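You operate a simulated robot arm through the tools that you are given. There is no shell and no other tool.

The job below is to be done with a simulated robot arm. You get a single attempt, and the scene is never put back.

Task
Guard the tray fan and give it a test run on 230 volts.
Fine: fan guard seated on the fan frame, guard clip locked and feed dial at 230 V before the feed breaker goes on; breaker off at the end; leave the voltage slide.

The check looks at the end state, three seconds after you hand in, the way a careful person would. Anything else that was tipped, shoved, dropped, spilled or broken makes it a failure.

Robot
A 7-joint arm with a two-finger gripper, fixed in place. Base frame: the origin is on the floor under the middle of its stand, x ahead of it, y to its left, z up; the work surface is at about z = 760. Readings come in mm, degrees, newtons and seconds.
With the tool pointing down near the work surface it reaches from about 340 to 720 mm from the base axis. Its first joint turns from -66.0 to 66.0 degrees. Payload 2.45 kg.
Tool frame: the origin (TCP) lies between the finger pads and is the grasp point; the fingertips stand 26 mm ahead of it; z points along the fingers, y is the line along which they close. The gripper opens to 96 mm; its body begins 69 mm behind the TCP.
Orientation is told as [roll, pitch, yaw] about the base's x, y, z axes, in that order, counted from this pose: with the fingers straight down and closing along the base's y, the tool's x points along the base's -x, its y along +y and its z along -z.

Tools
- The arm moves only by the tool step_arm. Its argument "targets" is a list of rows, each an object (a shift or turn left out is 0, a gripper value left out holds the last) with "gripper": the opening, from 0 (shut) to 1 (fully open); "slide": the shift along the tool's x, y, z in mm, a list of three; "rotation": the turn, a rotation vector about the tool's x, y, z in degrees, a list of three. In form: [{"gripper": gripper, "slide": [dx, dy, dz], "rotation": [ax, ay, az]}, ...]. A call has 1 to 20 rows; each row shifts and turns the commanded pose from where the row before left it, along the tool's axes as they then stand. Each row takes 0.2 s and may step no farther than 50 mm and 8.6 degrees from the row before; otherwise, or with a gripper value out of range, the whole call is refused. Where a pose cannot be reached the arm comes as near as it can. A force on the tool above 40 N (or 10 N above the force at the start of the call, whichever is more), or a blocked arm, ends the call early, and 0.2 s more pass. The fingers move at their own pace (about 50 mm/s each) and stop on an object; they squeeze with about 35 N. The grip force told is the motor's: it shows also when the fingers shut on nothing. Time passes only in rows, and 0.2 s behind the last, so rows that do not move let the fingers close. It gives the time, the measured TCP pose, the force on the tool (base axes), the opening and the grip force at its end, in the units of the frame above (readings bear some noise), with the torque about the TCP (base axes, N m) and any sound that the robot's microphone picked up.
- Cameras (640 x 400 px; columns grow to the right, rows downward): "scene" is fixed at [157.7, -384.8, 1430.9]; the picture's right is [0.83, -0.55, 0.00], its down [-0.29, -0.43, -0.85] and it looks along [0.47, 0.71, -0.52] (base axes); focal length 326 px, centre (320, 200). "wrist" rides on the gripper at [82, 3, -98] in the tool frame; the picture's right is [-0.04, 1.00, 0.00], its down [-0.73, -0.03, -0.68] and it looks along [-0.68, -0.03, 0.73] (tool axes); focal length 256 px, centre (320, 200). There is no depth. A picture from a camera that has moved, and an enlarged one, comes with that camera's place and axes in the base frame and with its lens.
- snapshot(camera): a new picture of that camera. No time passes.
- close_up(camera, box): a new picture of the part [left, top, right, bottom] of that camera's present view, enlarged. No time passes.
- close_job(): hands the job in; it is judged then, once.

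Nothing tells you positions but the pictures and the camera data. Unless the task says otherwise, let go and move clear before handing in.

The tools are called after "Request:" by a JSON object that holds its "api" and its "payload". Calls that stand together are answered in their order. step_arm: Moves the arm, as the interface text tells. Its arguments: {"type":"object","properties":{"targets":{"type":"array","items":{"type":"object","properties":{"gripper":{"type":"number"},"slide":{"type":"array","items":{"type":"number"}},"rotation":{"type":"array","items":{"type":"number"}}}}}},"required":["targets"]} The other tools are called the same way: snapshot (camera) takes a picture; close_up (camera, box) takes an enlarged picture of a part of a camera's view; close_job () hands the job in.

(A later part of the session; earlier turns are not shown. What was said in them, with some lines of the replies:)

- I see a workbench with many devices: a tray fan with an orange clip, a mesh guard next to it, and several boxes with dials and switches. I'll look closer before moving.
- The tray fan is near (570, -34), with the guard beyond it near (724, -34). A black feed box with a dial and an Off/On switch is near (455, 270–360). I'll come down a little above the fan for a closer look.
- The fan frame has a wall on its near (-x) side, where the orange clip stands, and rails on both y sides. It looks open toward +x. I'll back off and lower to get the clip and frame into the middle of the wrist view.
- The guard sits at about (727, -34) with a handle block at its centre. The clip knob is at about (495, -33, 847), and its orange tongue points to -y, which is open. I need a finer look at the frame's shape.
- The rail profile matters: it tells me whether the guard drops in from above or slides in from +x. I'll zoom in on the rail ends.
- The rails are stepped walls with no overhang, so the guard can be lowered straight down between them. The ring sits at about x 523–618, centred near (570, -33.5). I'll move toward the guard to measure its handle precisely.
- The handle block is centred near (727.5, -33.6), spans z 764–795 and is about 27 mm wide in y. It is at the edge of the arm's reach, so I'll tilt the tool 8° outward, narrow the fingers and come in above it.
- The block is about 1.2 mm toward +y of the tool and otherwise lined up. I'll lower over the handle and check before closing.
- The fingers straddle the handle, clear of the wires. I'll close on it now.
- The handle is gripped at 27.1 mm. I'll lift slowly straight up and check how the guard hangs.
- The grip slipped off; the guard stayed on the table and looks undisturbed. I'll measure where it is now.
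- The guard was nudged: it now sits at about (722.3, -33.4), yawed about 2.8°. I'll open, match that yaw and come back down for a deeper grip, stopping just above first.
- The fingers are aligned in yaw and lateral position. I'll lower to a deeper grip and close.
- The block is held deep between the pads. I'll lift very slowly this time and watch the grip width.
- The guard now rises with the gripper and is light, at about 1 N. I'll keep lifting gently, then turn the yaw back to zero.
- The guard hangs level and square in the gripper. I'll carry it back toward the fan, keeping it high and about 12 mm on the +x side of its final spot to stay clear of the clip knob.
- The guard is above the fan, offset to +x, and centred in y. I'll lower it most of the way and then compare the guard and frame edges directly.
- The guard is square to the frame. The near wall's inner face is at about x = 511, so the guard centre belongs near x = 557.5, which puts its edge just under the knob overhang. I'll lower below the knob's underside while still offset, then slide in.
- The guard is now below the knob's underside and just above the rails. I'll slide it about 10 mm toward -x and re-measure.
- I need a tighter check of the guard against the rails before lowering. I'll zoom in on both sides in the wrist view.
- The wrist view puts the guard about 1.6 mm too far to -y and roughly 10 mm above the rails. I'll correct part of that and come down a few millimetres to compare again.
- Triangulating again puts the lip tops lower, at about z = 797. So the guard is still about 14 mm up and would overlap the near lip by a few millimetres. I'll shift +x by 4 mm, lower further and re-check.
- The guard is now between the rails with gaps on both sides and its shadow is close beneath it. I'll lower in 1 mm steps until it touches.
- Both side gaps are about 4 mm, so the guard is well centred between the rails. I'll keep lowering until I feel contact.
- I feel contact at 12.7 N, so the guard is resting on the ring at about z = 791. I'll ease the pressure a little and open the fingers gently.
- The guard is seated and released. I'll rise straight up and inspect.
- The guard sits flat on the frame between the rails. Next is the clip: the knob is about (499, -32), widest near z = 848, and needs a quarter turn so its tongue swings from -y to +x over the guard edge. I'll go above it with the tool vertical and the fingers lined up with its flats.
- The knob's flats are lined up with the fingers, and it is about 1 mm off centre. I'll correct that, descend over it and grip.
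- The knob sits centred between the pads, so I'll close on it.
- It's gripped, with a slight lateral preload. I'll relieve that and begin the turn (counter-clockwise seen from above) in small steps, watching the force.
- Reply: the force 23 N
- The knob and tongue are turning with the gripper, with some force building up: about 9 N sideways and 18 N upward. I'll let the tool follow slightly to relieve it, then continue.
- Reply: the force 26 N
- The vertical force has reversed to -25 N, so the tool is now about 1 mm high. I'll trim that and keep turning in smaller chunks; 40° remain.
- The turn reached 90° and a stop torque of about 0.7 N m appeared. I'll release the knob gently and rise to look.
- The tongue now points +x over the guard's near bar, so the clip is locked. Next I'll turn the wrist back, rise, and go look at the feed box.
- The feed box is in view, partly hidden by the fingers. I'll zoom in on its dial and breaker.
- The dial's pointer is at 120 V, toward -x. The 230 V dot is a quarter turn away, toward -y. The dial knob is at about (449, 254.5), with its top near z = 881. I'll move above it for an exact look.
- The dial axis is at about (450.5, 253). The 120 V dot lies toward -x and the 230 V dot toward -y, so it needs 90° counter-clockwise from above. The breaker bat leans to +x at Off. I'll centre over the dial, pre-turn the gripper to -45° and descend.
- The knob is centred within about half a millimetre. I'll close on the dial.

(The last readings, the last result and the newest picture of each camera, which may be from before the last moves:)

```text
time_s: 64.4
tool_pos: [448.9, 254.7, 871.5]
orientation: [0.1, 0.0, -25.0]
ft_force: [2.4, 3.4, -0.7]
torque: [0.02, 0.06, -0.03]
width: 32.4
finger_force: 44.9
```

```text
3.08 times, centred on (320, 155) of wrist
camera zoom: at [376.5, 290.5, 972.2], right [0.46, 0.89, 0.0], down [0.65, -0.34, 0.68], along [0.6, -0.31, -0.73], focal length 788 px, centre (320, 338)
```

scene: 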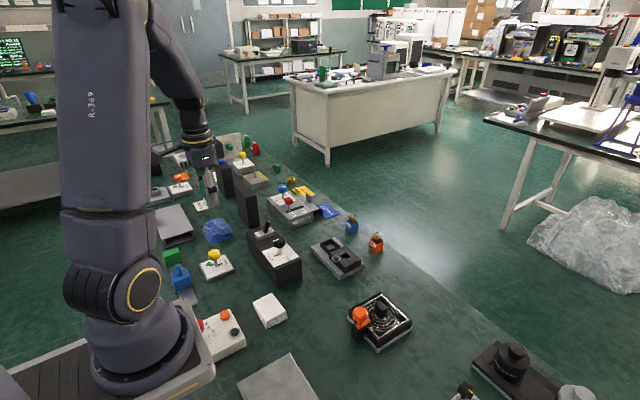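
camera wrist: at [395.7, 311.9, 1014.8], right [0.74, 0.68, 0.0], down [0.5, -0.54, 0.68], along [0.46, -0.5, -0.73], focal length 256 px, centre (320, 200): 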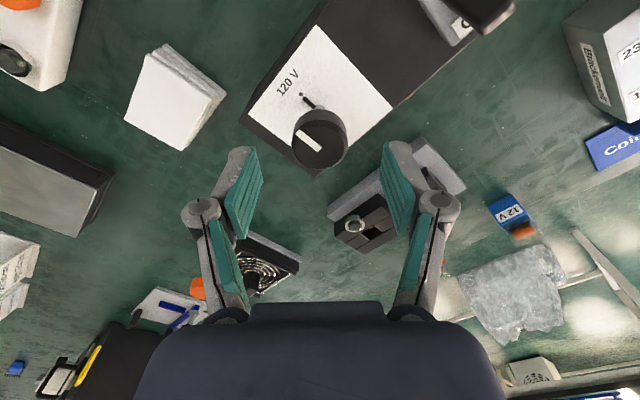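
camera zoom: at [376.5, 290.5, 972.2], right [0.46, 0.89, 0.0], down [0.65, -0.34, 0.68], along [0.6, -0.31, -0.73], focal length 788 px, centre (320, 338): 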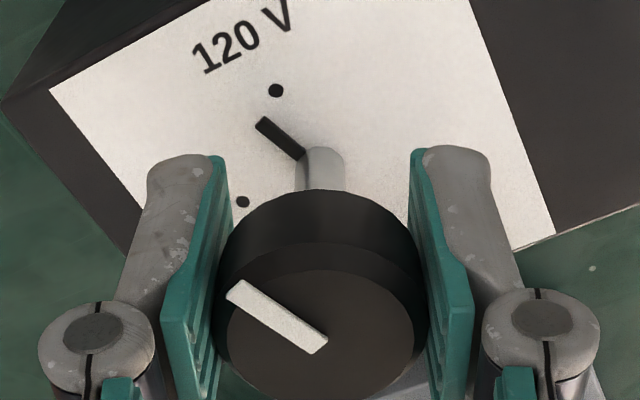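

The pointer is moving from 120 V toward the 230 V dot with low forces. I'll continue.

Request:
{"api": "step_arm", "payload": {"targets": [{"rotation": [0, 0, -5]}, {"rotation": [0, 0, -5]}, {"rotation": [0, 0, -5]}, {"rotation": [0, 0, -5]}, {"rotation": [0, 0, -5]}, {"rotation": [0, 0, -5]}, {}]}}

Request:
{"api": "step_arm", "payload": {"targets": [{"rotation": [0, 0, -5]}, {"rotation": [0, 0, -5]}, {"rotation": [0, 0, -5]}, {"rotation": [0, 0, -5]}, {"rotation": [0, 0, -5]}, {}]}}

Request:
{"api": "close_up", "payload": {"camera": "wrist", "box": [240, 90, 400, 220]}}

Request:
{"api": "close_up", "payload": {"camera": "scene", "box": [260, 230, 300, 265]}}

```text
time_s: 66.0
tool_pos: [447.5, 253.9, 873.4]
orientation: [0.0, 0.0, 5.1]
ft_force: [0.7, -2.5, 10.6]
torque: [-0.03, 0.04, 0.01]
width: 32.4
finger_force: 44.6
```

```text
time_s: 67.4
tool_pos: [448.8, 253.0, 871.8]
orientation: [0.0, 0.0, 30.0]
ft_force: [-1.2, -12.3, 16.3]
torque: [-0.1, -0.01, 0.02]
width: 32.5
finger_force: 44.6
```

```text
3.08 times, centred on (320, 155) of wrist
camera zoom: at [376.9, 214.3, 972.2], right [-0.47, 0.89, 0.0], down [0.65, 0.34, 0.68], along [0.6, 0.32, -0.73], focal length 788 px, centre (320, 338)
```

zoom: 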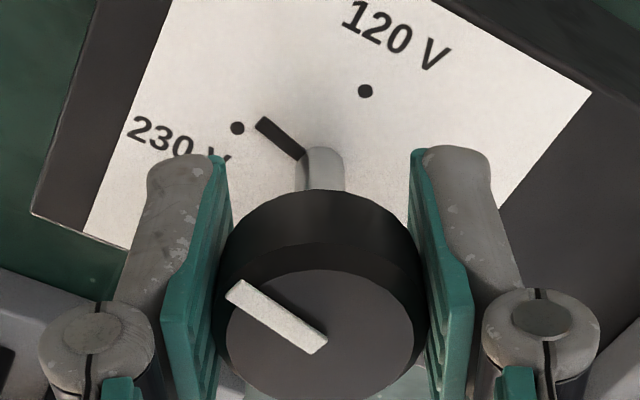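

```text
11.43 times, centred on (280, 248) of scene
camera zoom: at [157.4, -385.2, 1430.9], right [0.83, -0.55, 0.0], down [-0.29, -0.43, -0.85], along [0.47, 0.71, -0.52], focal length 3730 px, centre (777, -343)
```

zoom: 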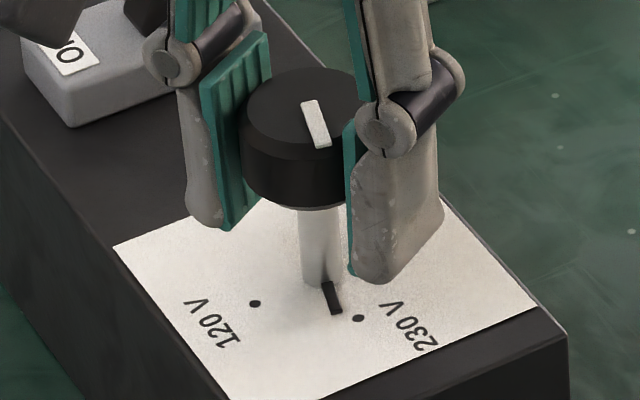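

Request:
{"api": "step_arm", "payload": {"targets": [{"slide": [0.3, -0.5, -0.5]}, {"rotation": [0, 0, -5]}, {"rotation": [0, 0, -5]}, {"rotation": [0, 0, -5]}, {}]}}

Request:
{"api": "close_up", "payload": {"camera": "wrist", "box": [240, 80, 400, 210]}}

Request:
{"api": "close_up", "payload": {"camera": "scene", "box": [260, 230, 300, 265]}}

```text
time_s: 68.6
tool_pos: [448.7, 251.8, 871.8]
orientation: [0.0, 0.0, 45.0]
ft_force: [5.2, -9.6, -6.3]
torque: [0.31, -0.44, -0.03]
width: 32.4
finger_force: 45.4
```

```text
3.08 times, centred on (320, 145) of wrist
camera zoom: at [389.4, 196.6, 972.2], right [-0.68, 0.73, 0.0], down [0.54, 0.5, 0.68], along [0.5, 0.46, -0.73], focal length 788 px, centre (320, 369)
```

zoom: 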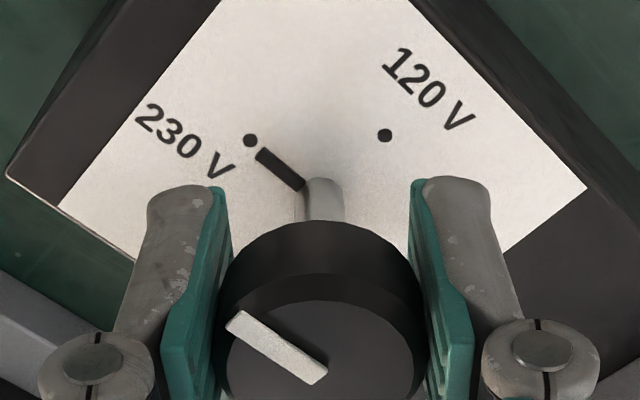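

```text
11.43 times, centred on (280, 248) of scene
camera zoom: at [157.9, -385.0, 1430.9], right [0.83, -0.55, 0.0], down [-0.29, -0.43, -0.85], along [0.47, 0.71, -0.52], focal length 3730 px, centre (777, -343)
```

zoom: 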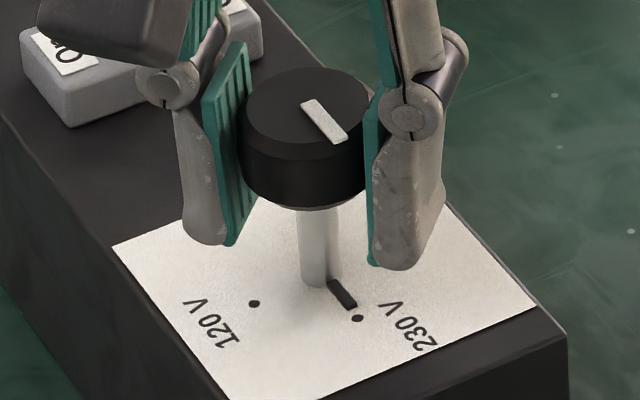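

The pointer now matches the 230 V dot exactly as it matched the 120 V dot before. I'll relieve the side load, release and rise.

Request:
{"api": "step_arm", "payload": {"targets": [{"slide": [0, -0.6, 0.2]}, {}, {"gripper": 0.38}, {"gripper": 0.44}, {"gripper": 0.52}, {}, {"slide": [0, 0, -10]}, {"slide": [0, 0, -20]}, {"slide": [0, 0, -40]}, {"slide": [0, 0, -40]}, {}]}}

Request:
{"api": "close_up", "payload": {"camera": "scene", "box": [240, 215, 310, 290]}}

Request:
{"api": "close_up", "payload": {"camera": "scene", "box": [260, 230, 300, 265]}}

Request:
{"api": "close_up", "payload": {"camera": "wrist", "box": [240, 40, 400, 170]}}

```text
time_s: 71.0
tool_pos: [448.2, 255.6, 983.4]
orientation: [0.0, 0.0, 45.0]
ft_force: [0.3, 0.7, 0.5]
torque: [0.02, 0.02, -0.02]
width: 50.1
finger_force: 0.0
```

```text
5.33 times, centred on (275, 252) of scene
camera zoom: at [157.7, -384.8, 1430.9], right [0.83, -0.55, 0.0], down [-0.29, -0.43, -0.85], along [0.47, 0.71, -0.52], focal length 1741 px, centre (560, -80)
```

zoom: 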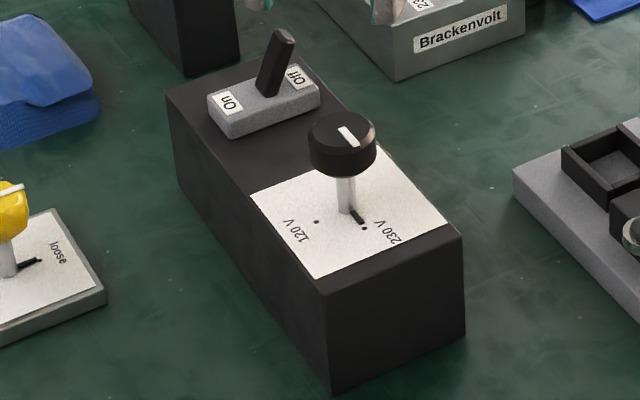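

```text
11.43 times, centred on (280, 248) of scene
camera zoom: at [157.7, -384.8, 1430.9], right [0.83, -0.55, 0.0], down [-0.29, -0.43, -0.85], along [0.47, 0.71, -0.52], focal length 3730 px, centre (777, -343)
```

zoom: 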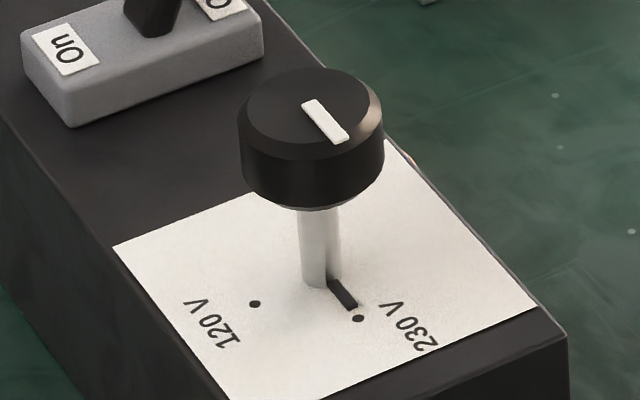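

```text
3.08 times, centred on (320, 105) of wrist
camera zoom: at [388.5, 197.9, 1082.3], right [-0.68, 0.73, 0.0], down [0.54, 0.5, 0.68], along [0.5, 0.46, -0.73], focal length 788 px, centre (320, 492)
```

zoom: 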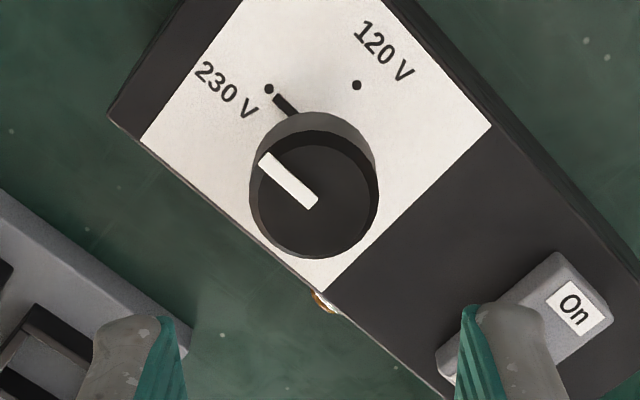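

The dial reads 230 V. I'll confirm the guard and clip once more, then move over the breaker with the fingers closed.

Request:
{"api": "step_arm", "payload": {"targets": [{"gripper": 0.0, "rotation": [0, 0, 7.5]}, {"rotation": [0, 0, 7.5]}, {"rotation": [0, 0, 7.5]}, {"rotation": [0, 0, 7.5]}, {"rotation": [0, 0, 7.5]}, {"rotation": [0, 0, 7.5]}, {"slide": [-12, 45, 0]}, {"slide": [-12, 45, 0]}, {}]}}

Request:
{"api": "snapshot", "payload": {"camera": "wrist"}}

Request:
{"api": "close_up", "payload": {"camera": "wrist", "box": [250, 50, 390, 150]}}

Request:
{"api": "close_up", "payload": {"camera": "scene", "box": [340, 275, 420, 350]}}

```text
time_s: 73.0
tool_pos: [472.5, 344.0, 983.3]
orientation: [-0.1, -0.1, -0.1]
ft_force: [-0.6, -0.1, -0.2]
torque: [-0.04, 0.02, -0.01]
width: 0.0
finger_force: 28.7
```

```text
taken
camera wrist: at [391.8, 346.7, 1082.2], right [0.04, 1.0, 0.0], down [0.73, -0.03, 0.68], along [0.68, -0.03, -0.73], focal length 256 px, centre (320, 200)
```

wrist: 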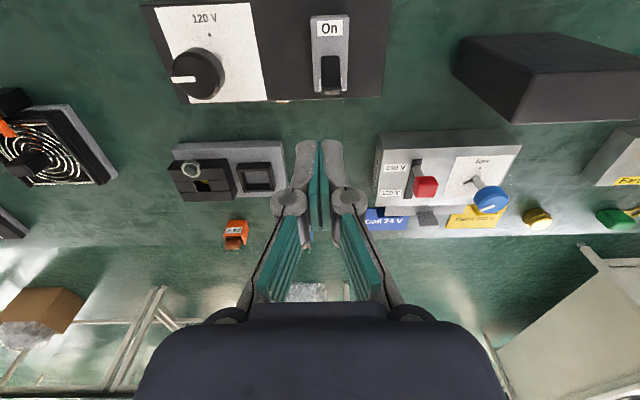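

```text
4.00 times, centred on (320, 100) of wrist
camera zoom: at [391.8, 346.7, 1082.2], right [0.04, 1.0, 0.0], down [0.73, -0.03, 0.68], along [0.68, -0.03, -0.73], focal length 1024 px, centre (320, 600)
```

zoom: 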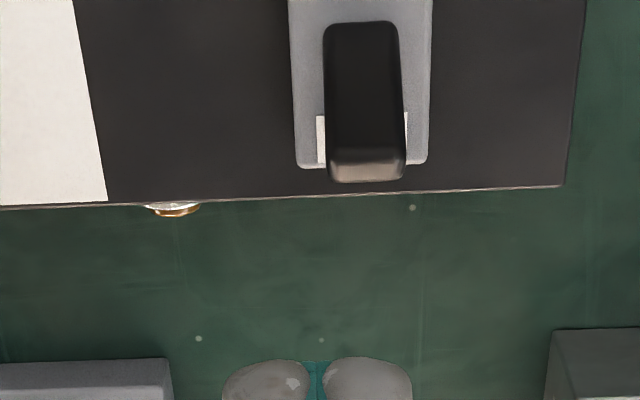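

```text
5.33 times, centred on (380, 312) of scene
camera zoom: at [157.7, -384.8, 1430.9], right [0.83, -0.55, 0.0], down [-0.29, -0.43, -0.85], along [0.47, 0.71, -0.52], focal length 1741 px, centre (0, -400)
```

zoom: 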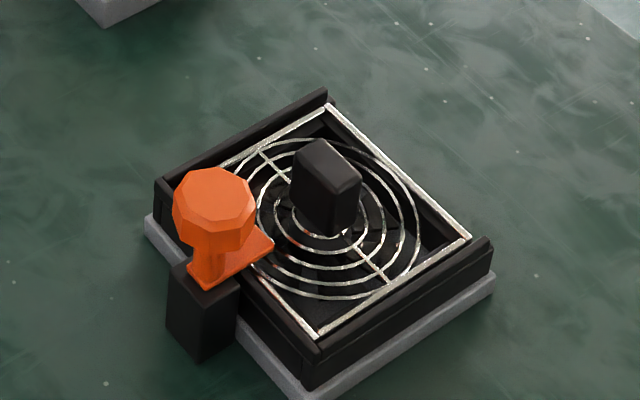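

The guard and clip look right. The bat tip is at about (463, 352) leaning +x (Off). I'll go to its +x side with closed fingers, lower beside it and push it toward -x (On).

Request:
{"api": "step_arm", "payload": {"targets": [{"slide": [-22.5, 8.8, 0]}, {"slide": [0, 0, 40]}, {"slide": [0, 0, 31]}, {"slide": [0, 0, 20]}, {}]}}

Request:
{"api": "close_up", "payload": {"camera": "wrist", "box": [230, 60, 410, 220]}}

Request:
{"api": "close_up", "payload": {"camera": "scene", "box": [225, 190, 325, 290]}}

```text
time_s: 74.2
tool_pos: [496.3, 351.8, 892.8]
orientation: [0.0, 0.0, 0.0]
ft_force: [0.6, -0.8, 0.3]
torque: [0.0, 0.02, -0.01]
width: 0.0
finger_force: 28.9
```

```text
2.50 times, centred on (320, 140) of wrist
camera zoom: at [414.9, 355.0, 990.8], right [0.04, 1.0, 0.0], down [0.73, -0.03, 0.68], along [0.68, -0.03, -0.73], focal length 640 px, centre (320, 350)
```

zoom: 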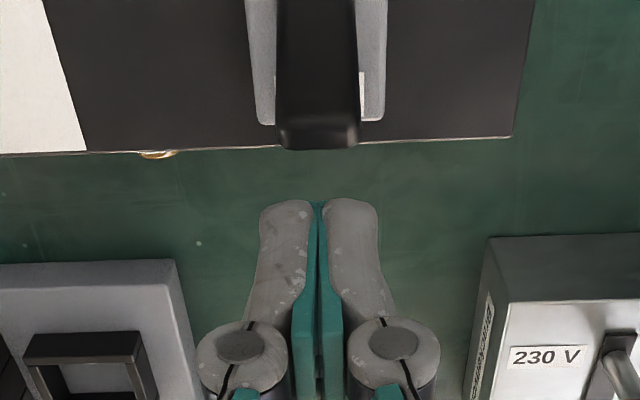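

```text
4.00 times, centred on (275, 240) of scene
camera zoom: at [157.7, -384.8, 1430.9], right [0.83, -0.55, 0.0], down [-0.29, -0.43, -0.85], along [0.47, 0.71, -0.52], focal length 1306 px, centre (500, 40)
```

zoom: 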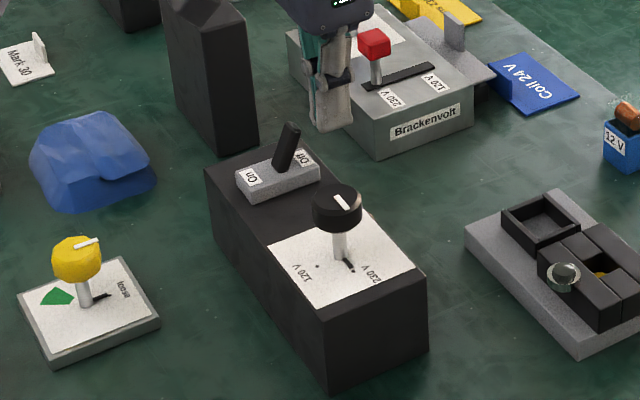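

The fingers are aligned with the bat. I'll push toward -x in small steps.

Request:
{"api": "step_arm", "payload": {"targets": [{"slide": [6, 0, 0]}, {"slide": [6, 0, 0]}, {"slide": [5, 0, 0]}, {"slide": [4, 0, 0]}, {"slide": [4, 0, 0]}, {}]}}

Request:
{"api": "close_up", "payload": {"camera": "scene", "box": [250, 200, 310, 260]}}

Request:
{"api": "close_up", "payload": {"camera": "wrist", "box": [250, 80, 390, 200]}}

```text
time_s: 75.6
tool_pos: [470.9, 353.2, 893.3]
orientation: [0.1, 0.0, -0.1]
ft_force: [0.3, 0.7, 0.5]
torque: [-0.02, -0.01, 0.0]
width: 0.0
finger_force: 28.7
```

```text
6.67 times, centred on (280, 230) of scene
camera zoom: at [157.7, -384.8, 1430.9], right [0.83, -0.55, 0.0], down [-0.29, -0.43, -0.85], along [0.47, 0.71, -0.52], focal length 2176 px, centre (587, 0)
```

zoom: 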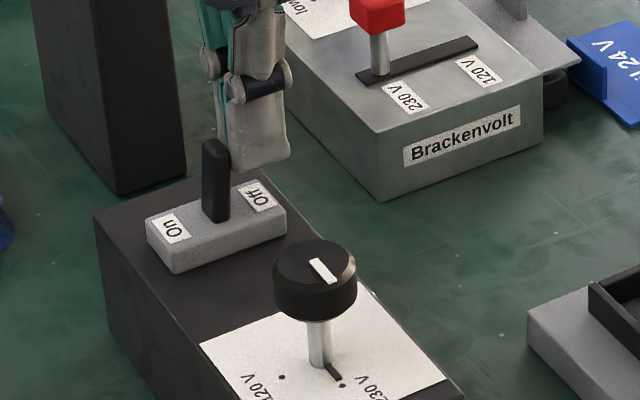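

```text
3.33 times, centred on (320, 140) of wrist
camera zoom: at [389.1, 354.5, 991.2], right [0.04, 1.0, 0.0], down [0.73, -0.03, 0.68], along [0.68, -0.03, -0.73], focal length 853 px, centre (320, 400)
```

zoom: 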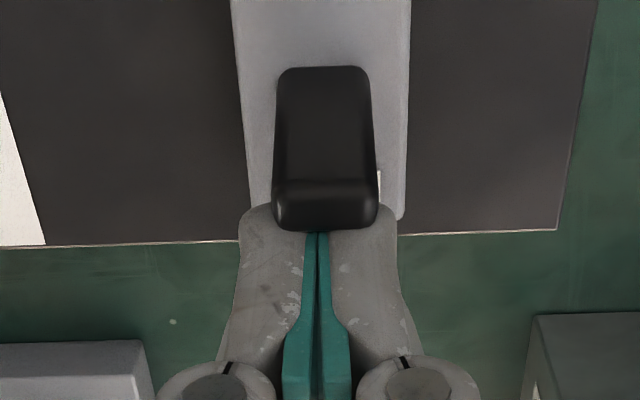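

The bat is upright now. I'll keep pushing to take it over to On.

Request:
{"api": "step_arm", "payload": {"targets": [{"slide": [4, 0, 0]}, {"slide": [4, 0, 0]}, {"slide": [4, 0, 0]}, {}]}}

Request:
{"api": "close_up", "payload": {"camera": "scene", "box": [250, 200, 310, 260]}}

Request:
{"api": "close_up", "payload": {"camera": "scene", "box": [340, 275, 420, 350]}}

```text
time_s: 76.6
tool_pos: [458.8, 352.5, 892.0]
orientation: [0.0, 0.0, 0.1]
ft_force: [0.7, -0.3, -1.1]
torque: [0.0, 0.03, -0.02]
width: 0.0
finger_force: 28.7
```

```text
6.67 times, centred on (280, 230) of scene
camera zoom: at [157.7, -384.8, 1430.9], right [0.83, -0.55, 0.0], down [-0.29, -0.43, -0.85], along [0.47, 0.71, -0.52], focal length 2176 px, centre (587, 0)
```

zoom: 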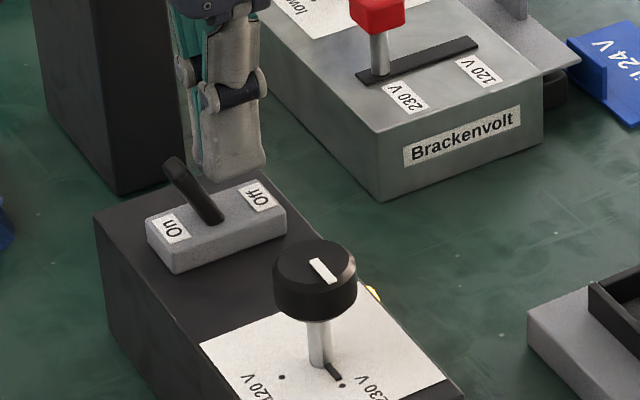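

```text
5.33 times, centred on (380, 312) of scene
camera zoom: at [157.7, -384.8, 1430.9], right [0.83, -0.55, 0.0], down [-0.29, -0.43, -0.85], along [0.47, 0.71, -0.52], focal length 1741 px, centre (0, -400)
```

zoom: 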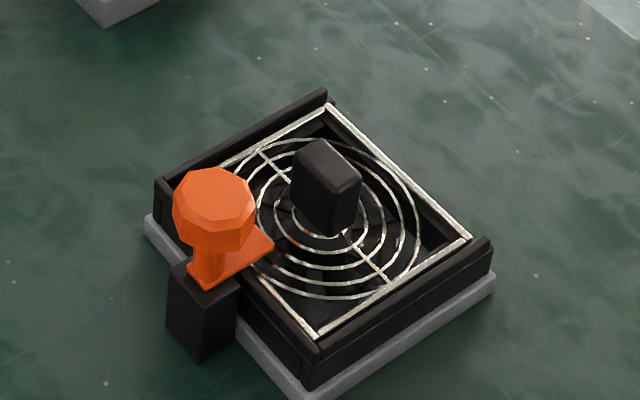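

The bat snapped to On and a lamp lit on the box. I'll rise and let the fan run a few seconds, checking that it spins.

Request:
{"api": "step_arm", "payload": {"targets": [{"slide": [-4, 0, 0]}, {"slide": [0, 0, -25]}, {"slide": [0, 0, -35]}, {}, {}, {}, {}, {}]}}

Request:
{"api": "close_up", "payload": {"camera": "scene", "box": [360, 290, 410, 330]}}

Request:
{"api": "close_up", "payload": {"camera": "scene", "box": [250, 200, 310, 260]}}

Request:
{"api": "step_arm", "payload": {"targets": [{}, {}, {}, {}, {}, {}, {}, {}]}}

Request:
{"api": "close_up", "payload": {"camera": "scene", "box": [360, 290, 410, 330]}}

```text
time_s: 78.4
tool_pos: [462.9, 352.8, 952.8]
orientation: [0.0, 0.0, 0.0]
ft_force: [-0.7, 0.3, -0.2]
torque: [-0.03, 0.05, 0.0]
width: 0.0
finger_force: 28.7
```

```text
10.00 times, centred on (385, 310) of scene
camera zoom: at [157.7, -384.8, 1430.9], right [0.83, -0.55, 0.0], down [-0.29, -0.43, -0.85], along [0.47, 0.71, -0.52], focal length 3264 px, centre (-330, -900)
```

zoom: 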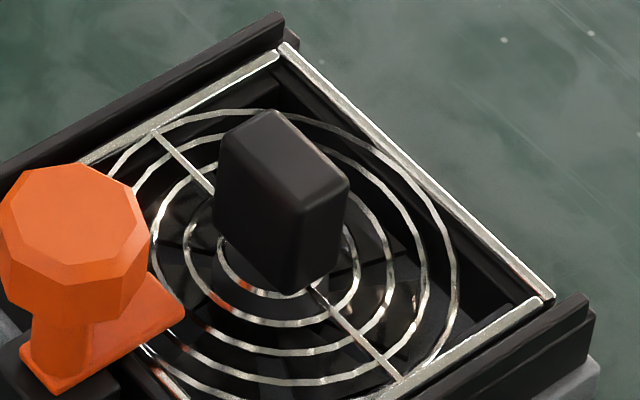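

```text
6.67 times, centred on (280, 230) of scene
camera zoom: at [157.7, -384.8, 1430.9], right [0.83, -0.55, 0.0], down [-0.29, -0.43, -0.85], along [0.47, 0.71, -0.52], focal length 2176 px, centre (587, 0)
```

zoom: 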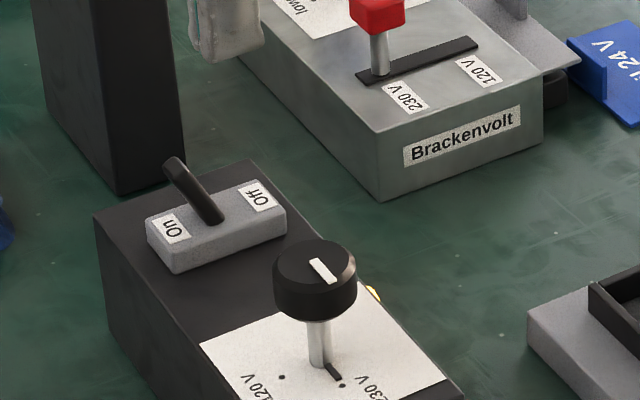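

```text
time_s: 80.2
tool_pos: [462.6, 352.1, 952.5]
orientation: [0.1, 0.0, 0.0]
ft_force: [-0.2, 0.1, 0.0]
torque: [0.0, 0.06, -0.03]
width: 0.0
finger_force: 28.3
```

```text
10.00 times, centred on (385, 310) of scene
camera zoom: at [157.7, -384.8, 1430.9], right [0.83, -0.55, 0.0], down [-0.29, -0.43, -0.85], along [0.47, 0.71, -0.52], focal length 3264 px, centre (-330, -900)
```

zoom: 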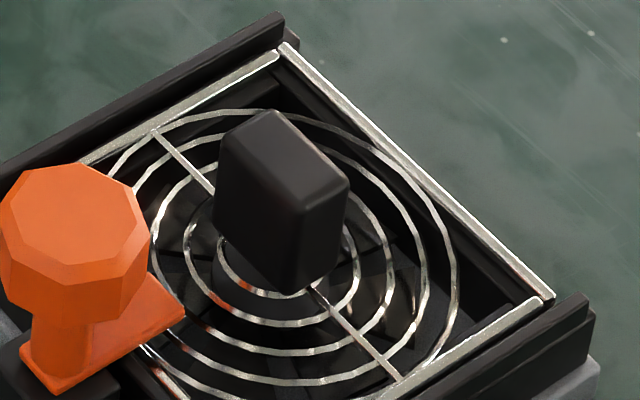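

Request:
{"api": "close_up", "payload": {"camera": "scene", "box": [370, 305, 402, 330]}}

Request:
{"api": "step_arm", "payload": {"targets": [{}, {}, {}]}}

Request:
{"api": "close_up", "payload": {"camera": "scene", "box": [370, 305, 402, 330]}}

Request:
{"api": "close_up", "payload": {"camera": "scene", "box": [270, 235, 310, 265]}}

```text
16.00 times, centred on (386, 318) of scene
camera zoom: at [157.7, -384.8, 1430.9], right [0.83, -0.55, 0.0], down [-0.29, -0.43, -0.85], along [0.47, 0.71, -0.52], focal length 5222 px, centre (-736, -1680)
```

zoom: 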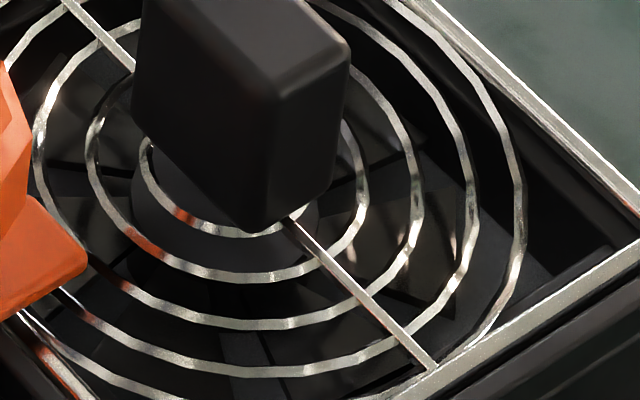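

```text
time_s: 81.0
tool_pos: [463.4, 351.5, 952.2]
orientation: [0.0, 0.0, 0.0]
ft_force: [0.5, 0.4, 0.7]
torque: [0.0, 0.03, 0.0]
width: 0.1
finger_force: 28.7
```

```text
16.00 times, centred on (386, 318) of scene
camera zoom: at [157.7, -384.8, 1430.9], right [0.83, -0.55, 0.0], down [-0.29, -0.43, -0.85], along [0.47, 0.71, -0.52], focal length 5222 px, centre (-736, -1680)
```

zoom: 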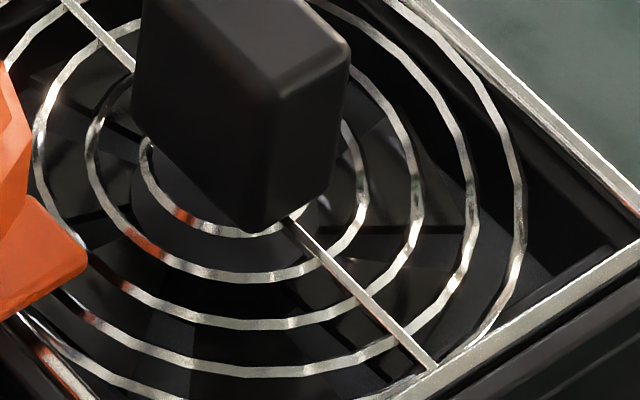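

```text
13.33 times, centred on (290, 250) of scene
camera zoom: at [157.7, -384.8, 1430.9], right [0.83, -0.55, 0.0], down [-0.29, -0.43, -0.85], along [0.47, 0.71, -0.52], focal length 4352 px, centre (720, -467)
```

zoom: 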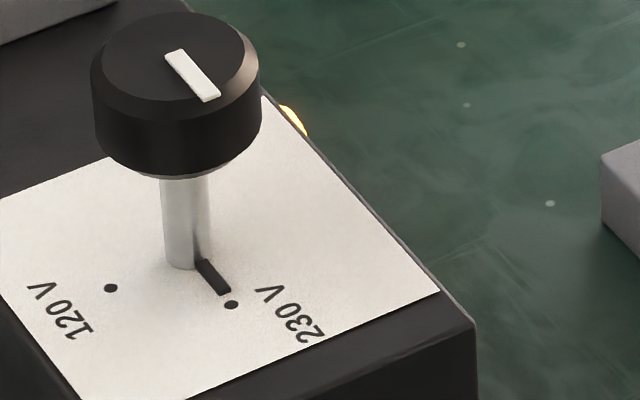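

The blades change position between pictures, so the fan is running on 230 V and the lamp is lit. I'll go to the -x side of the bat and push it back to Off.

Request:
{"api": "step_arm", "payload": {"targets": [{"slide": [30, 0, 0]}, {"slide": [30, 0, 0]}, {"slide": [0, 0, 30]}, {"slide": [0, 0, 20]}, {"slide": [0, 0, 10]}, {}]}}

Request:
{"api": "close_up", "payload": {"camera": "scene", "box": [240, 190, 310, 260]}}

Request:
{"api": "close_up", "payload": {"camera": "wrist", "box": [240, 100, 400, 240]}}

```text
time_s: 82.4
tool_pos: [402.9, 352.0, 892.0]
orientation: [0.0, 0.1, 0.1]
ft_force: [0.5, 0.0, -0.3]
torque: [0.04, -0.01, 0.02]
width: 0.1
finger_force: 28.7
```

```text
5.71 times, centred on (275, 225) of scene
camera zoom: at [157.7, -384.8, 1430.9], right [0.83, -0.55, 0.0], down [-0.29, -0.43, -0.85], along [0.47, 0.71, -0.52], focal length 1865 px, centre (577, 57)
```

zoom: 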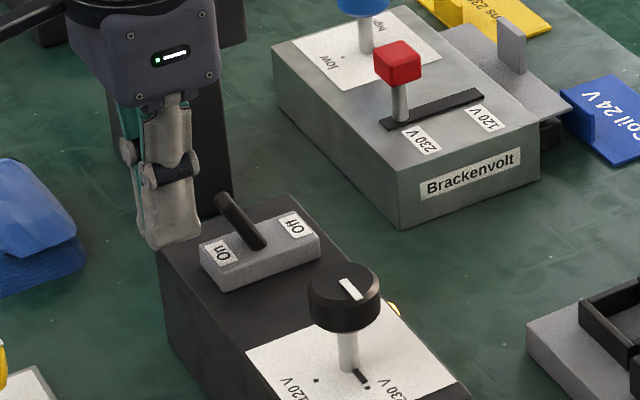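

```text
2.86 times, centred on (320, 170) of wrist
camera zoom: at [321.8, 354.8, 991.4], right [0.04, 1.0, 0.0], down [0.73, -0.03, 0.68], along [0.68, -0.03, -0.73], focal length 731 px, centre (320, 286)
```

zoom: 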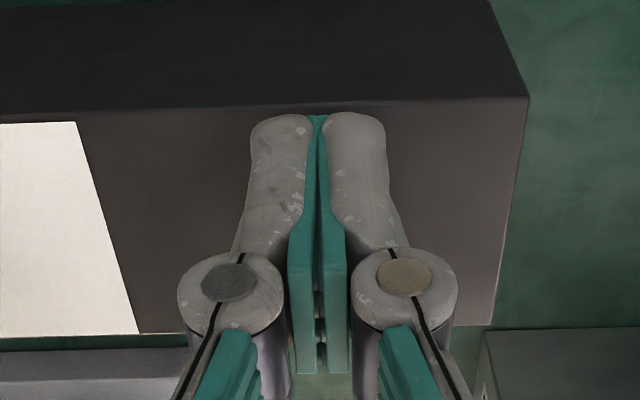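

Request:
{"api": "step_arm", "payload": {"targets": [{"slide": [-6, 0, 0]}, {"slide": [-6, 0, 0]}, {"slide": [-5, 0, 0]}, {"slide": [-4, 0, 0]}, {"slide": [-4, 0, 0]}, {"slide": [-4, 0, 0]}, {"slide": [-4, 0, 0]}, {}]}}

Request:
{"api": "close_up", "payload": {"camera": "scene", "box": [240, 190, 310, 260]}}

```text
time_s: 84.2
tool_pos: [436.5, 353.5, 892.9]
orientation: [-0.1, 0.0, 0.1]
ft_force: [0.6, -0.6, -0.5]
torque: [0.04, 0.01, 0.01]
width: 0.0
finger_force: 28.3
```

```text
5.71 times, centred on (275, 225) of scene
camera zoom: at [157.7, -384.8, 1430.9], right [0.83, -0.55, 0.0], down [-0.29, -0.43, -0.85], along [0.47, 0.71, -0.52], focal length 1865 px, centre (577, 57)
```

zoom: 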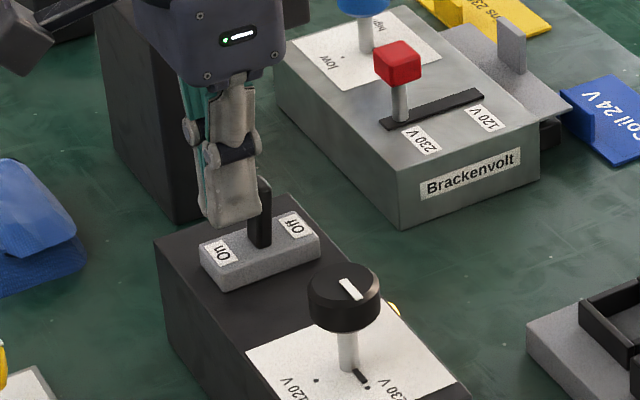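

The bat is upright again, so a little more push will take it to Off.

Request:
{"api": "step_arm", "payload": {"targets": [{"slide": [-4, 0, 0]}, {"slide": [-4, 0, 0]}, {"slide": [-3, 0, 0]}, {}]}}

Request:
{"api": "close_up", "payload": {"camera": "scene", "box": [240, 190, 310, 260]}}

```text
time_s: 85.2
tool_pos: [447.1, 352.8, 892.1]
orientation: [-0.1, 0.2, 0.0]
ft_force: [-6.6, -2.9, 3.6]
torque: [-0.03, 0.12, 0.0]
width: 6.2
finger_force: 28.2
```

```text
5.71 times, centred on (275, 225) of scene
camera zoom: at [157.4, -384.9, 1430.9], right [0.83, -0.55, 0.0], down [-0.29, -0.43, -0.85], along [0.47, 0.71, -0.52], focal length 1865 px, centre (577, 57)
```

zoom: 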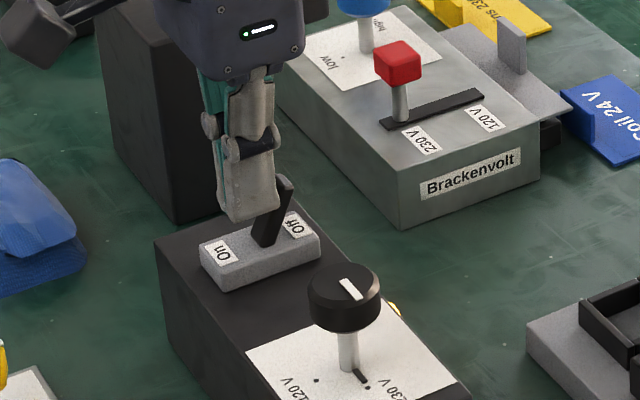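

The bat looks to be at its Off side with the fingers pressing lightly. I'll back away and check the bat and the lamp.

Request:
{"api": "step_arm", "payload": {"targets": [{"slide": [4, 0, 0]}, {"slide": [6, 0, 0]}, {"slide": [10, 0, 0]}, {}]}}

Request:
{"api": "close_up", "payload": {"camera": "scene", "box": [240, 190, 310, 260]}}

Request:
{"api": "close_up", "payload": {"camera": "scene", "box": [270, 235, 310, 265]}}

Request:
{"api": "close_up", "payload": {"camera": "scene", "box": [370, 305, 402, 330]}}

```text
time_s: 86.2
tool_pos: [426.4, 352.9, 891.4]
orientation: [0.0, -0.1, 0.0]
ft_force: [0.1, -0.2, 0.3]
torque: [0.0, 0.02, -0.02]
width: 0.0
finger_force: 28.3
```

```text
5.71 times, centred on (275, 225) of scene
camera zoom: at [157.7, -384.8, 1430.9], right [0.83, -0.55, 0.0], down [-0.29, -0.43, -0.85], along [0.47, 0.71, -0.52], focal length 1865 px, centre (577, 57)
```

zoom: 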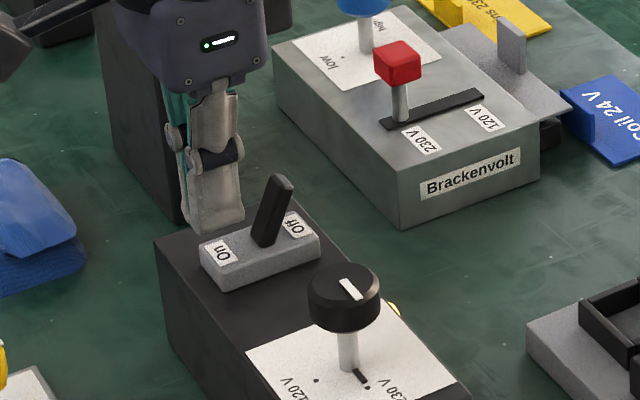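

```text
13.33 times, centred on (290, 250) of scene
camera zoom: at [157.7, -384.8, 1430.9], right [0.83, -0.55, 0.0], down [-0.29, -0.43, -0.85], along [0.47, 0.71, -0.52], focal length 4352 px, centre (720, -467)
```

zoom: 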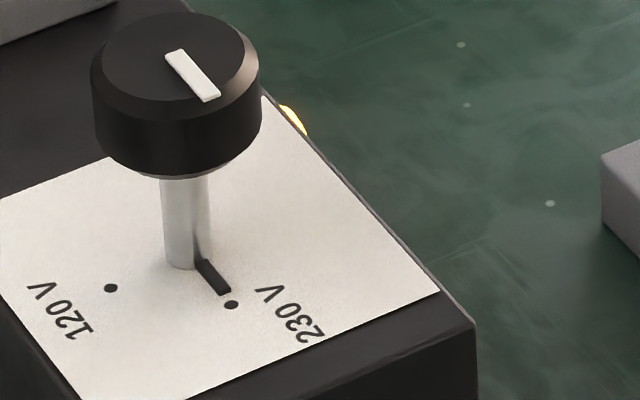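

```text
16.00 times, centred on (386, 318) of scene
camera zoom: at [157.7, -384.8, 1430.9], right [0.83, -0.55, 0.0], down [-0.29, -0.43, -0.85], along [0.47, 0.71, -0.52], focal length 5222 px, centre (-736, -1680)
```

zoom: 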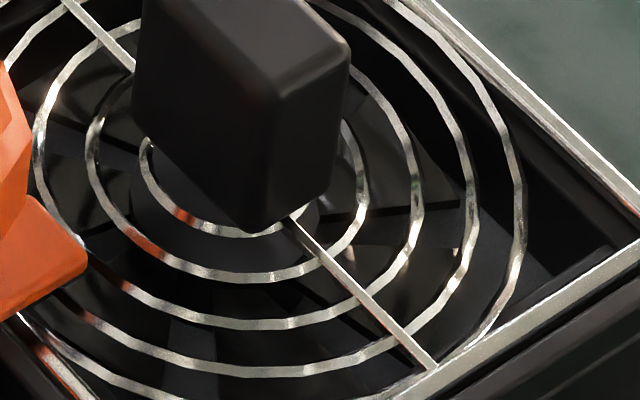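

The bat matches its original Off lean, but the lamp still looks lit. I'll wait briefly and check whether the fan is still turning.

Request:
{"api": "step_arm", "payload": {"targets": [{"slide": [0, 0, -25]}, {"slide": [0, 0, -35]}, {}, {}]}}

Request:
{"api": "close_up", "payload": {"camera": "scene", "box": [370, 305, 402, 330]}}

Request:
{"api": "close_up", "payload": {"camera": "scene", "box": [255, 210, 305, 255]}}

Request:
{"api": "step_arm", "payload": {"targets": [{}, {}, {}]}}

Request:
{"api": "close_up", "payload": {"camera": "scene", "box": [370, 305, 402, 330]}}

Request:
{"api": "close_up", "payload": {"camera": "wrist", "box": [220, 60, 420, 200]}}

```text
time_s: 87.2
tool_pos: [425.9, 350.7, 952.9]
orientation: [-0.1, 0.0, 0.0]
ft_force: [-0.6, -0.7, -0.2]
torque: [-0.03, 0.02, 0.0]
width: 0.0
finger_force: 28.3
```

```text
16.00 times, centred on (386, 318) of scene
camera zoom: at [157.7, -384.8, 1430.9], right [0.83, -0.55, 0.0], down [-0.29, -0.43, -0.85], along [0.47, 0.71, -0.52], focal length 5222 px, centre (-736, -1680)
```

zoom: 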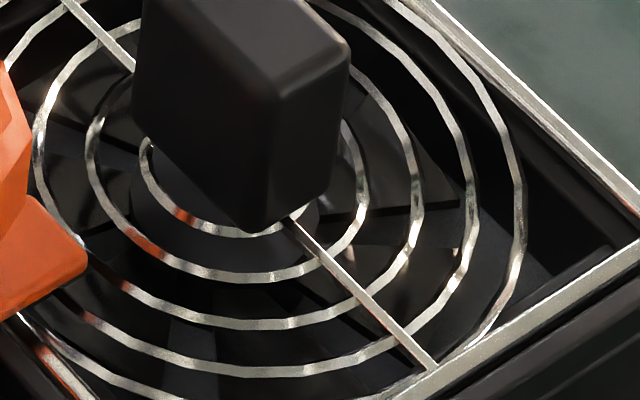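

```text
8.89 times, centred on (280, 232) of scene
camera zoom: at [157.7, -384.8, 1430.9], right [0.83, -0.55, 0.0], down [-0.29, -0.43, -0.85], along [0.47, 0.71, -0.52], focal length 2901 px, centre (676, -89)
```

zoom: 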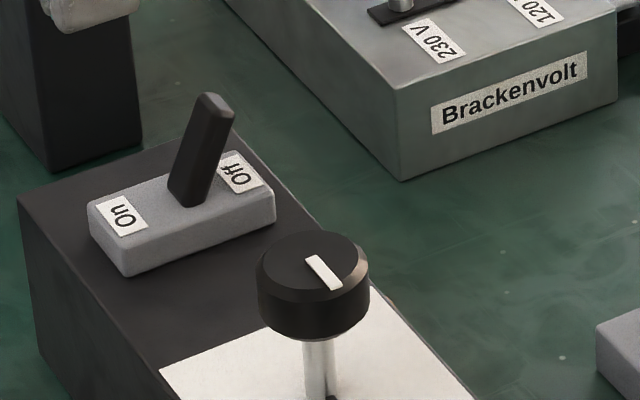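

```text
time_s: 88.0
tool_pos: [426.2, 351.4, 952.7]
orientation: [0.0, 0.0, 0.0]
ft_force: [-0.1, -0.3, 1.1]
torque: [0.05, -0.01, -0.04]
width: 0.2
finger_force: 28.5
```

```text
16.00 times, centred on (386, 318) of scene
camera zoom: at [157.7, -384.8, 1430.9], right [0.83, -0.55, 0.0], down [-0.29, -0.43, -0.85], along [0.47, 0.71, -0.52], focal length 5222 px, centre (-736, -1680)
```

zoom: 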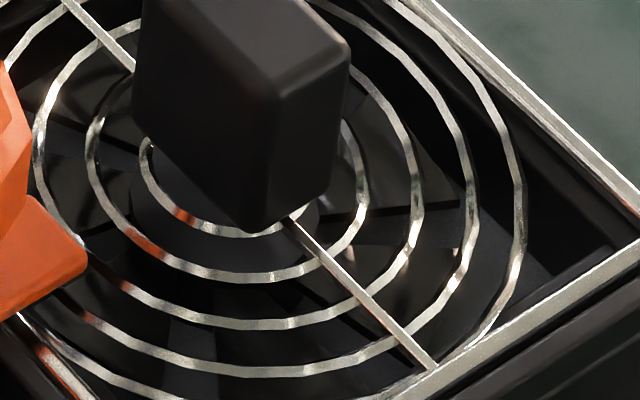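

```text
2.86 times, centred on (320, 130) of wrist
camera zoom: at [344.6, 353.9, 1051.4], right [0.04, 1.0, 0.0], down [0.73, -0.03, 0.68], along [0.68, -0.03, -0.73], focal length 731 px, centre (320, 400)
```

zoom: 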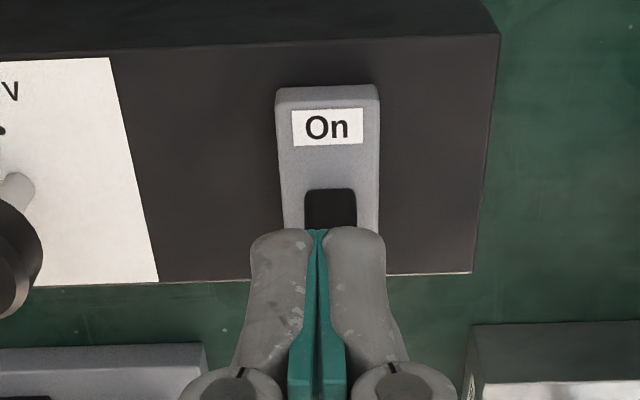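

The fan has stopped, the lamp is out and the bat sits at Off. I'll withdraw the arm well clear and do a final check of everything.

Request:
{"api": "step_arm", "payload": {"targets": [{"slide": [0, 0, -40]}, {"slide": [0, 0, -45]}, {"slide": [0, 0, -45]}, {"slide": [0, 0, -45]}, {"gripper": 0.5, "slide": [0, -45, 0]}, {"slide": [0, -45, 0]}, {"slide": [0, -45, 0]}, {"slide": [0, -45, 0]}, {}]}}

Request:
{"api": "snapshot", "payload": {"camera": "scene"}}

Request:
{"api": "close_up", "payload": {"camera": "scene", "box": [235, 205, 315, 290]}}

Request:
{"api": "close_up", "payload": {"camera": "scene", "box": [340, 275, 420, 350]}}

Request:
{"api": "snapshot", "payload": {"camera": "wrist"}}

```text
time_s: 90.0
tool_pos: [426.3, 171.7, 1126.9]
orientation: [0.1, 0.0, 0.0]
ft_force: [1.1, -0.1, -0.3]
torque: [0.04, 0.02, -0.02]
width: 47.8
finger_force: 0.1
```

```text
taken
```

scene: 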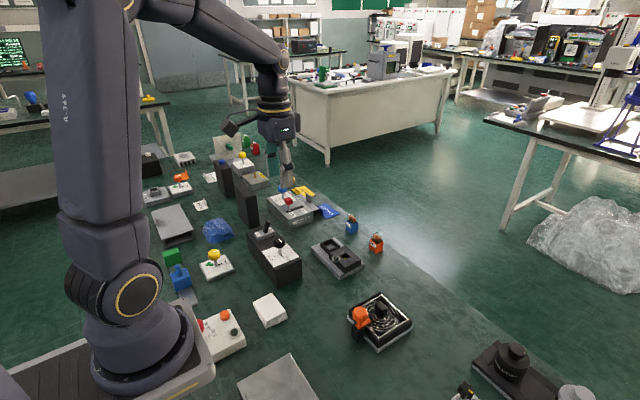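

```text
4.71 times, centred on (275, 248) of scene
camera zoom: at [157.6, -384.8, 1430.9], right [0.83, -0.55, 0.0], down [-0.29, -0.43, -0.85], along [0.47, 0.71, -0.52], focal length 1536 px, centre (532, -24)
```

zoom: 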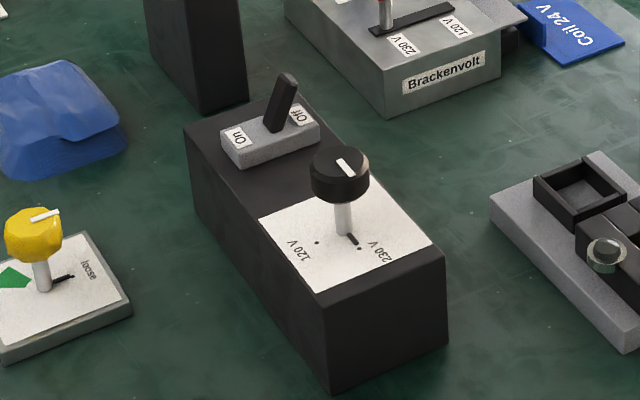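

```text
5.33 times, centred on (380, 312) of scene
camera zoom: at [157.6, -384.8, 1430.9], right [0.83, -0.55, 0.0], down [-0.29, -0.43, -0.85], along [0.47, 0.71, -0.52], focal length 1741 px, centre (0, -400)
```

zoom: 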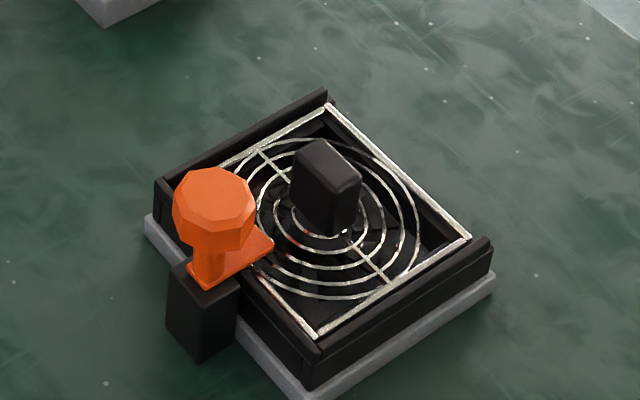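

```text
taken
camera wrist: at [344.9, 174.4, 1226.5], right [0.04, 1.0, 0.0], down [0.73, -0.03, 0.68], along [0.68, -0.03, -0.73], focal length 256 px, centre (320, 200)
```

wrist: 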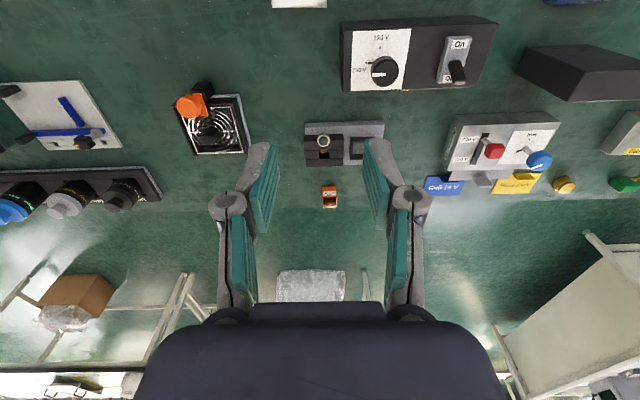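

Everything is as intended:
- **Guard:** seated flat on the frame.
- **Clip:** tongue locked over the guard's edge.
- **Dial:** at 230 V.
- **Breaker:** back at Off with the fan stopped.
- **Voltage slide:** untouched.

The arm is clear, so I'm handing in.

Request:
{"api": "close_job", "payload": {}}

```text
The job is handed in.
```

The tray fan is guarded and had its test run on 230 V; the job is handed in. I don't have the result of the check yet.

- **Guard and clip:** the guard is seated flat on the fan frame. The clip is turned a quarter turn to its stop, with its tongue over the guard's edge.
- **Dial:** I set the feed dial from 120 V to 230 V before touching the breaker.
- **Test run:** I switched the breaker on and the fan spun with the lamp lit, for about 8 seconds. I then switched it off; the fan stopped and the lamp went out.
- **Voltage slide:** I did not touch it.

On the first attempt to lift the guard, my grip slipped. The guard shifted about 5 mm and turned about 3° on the table, with no damage visible. The second, slower lift held. Nothing else on the bench was moved that I can see, and the arm is clear.
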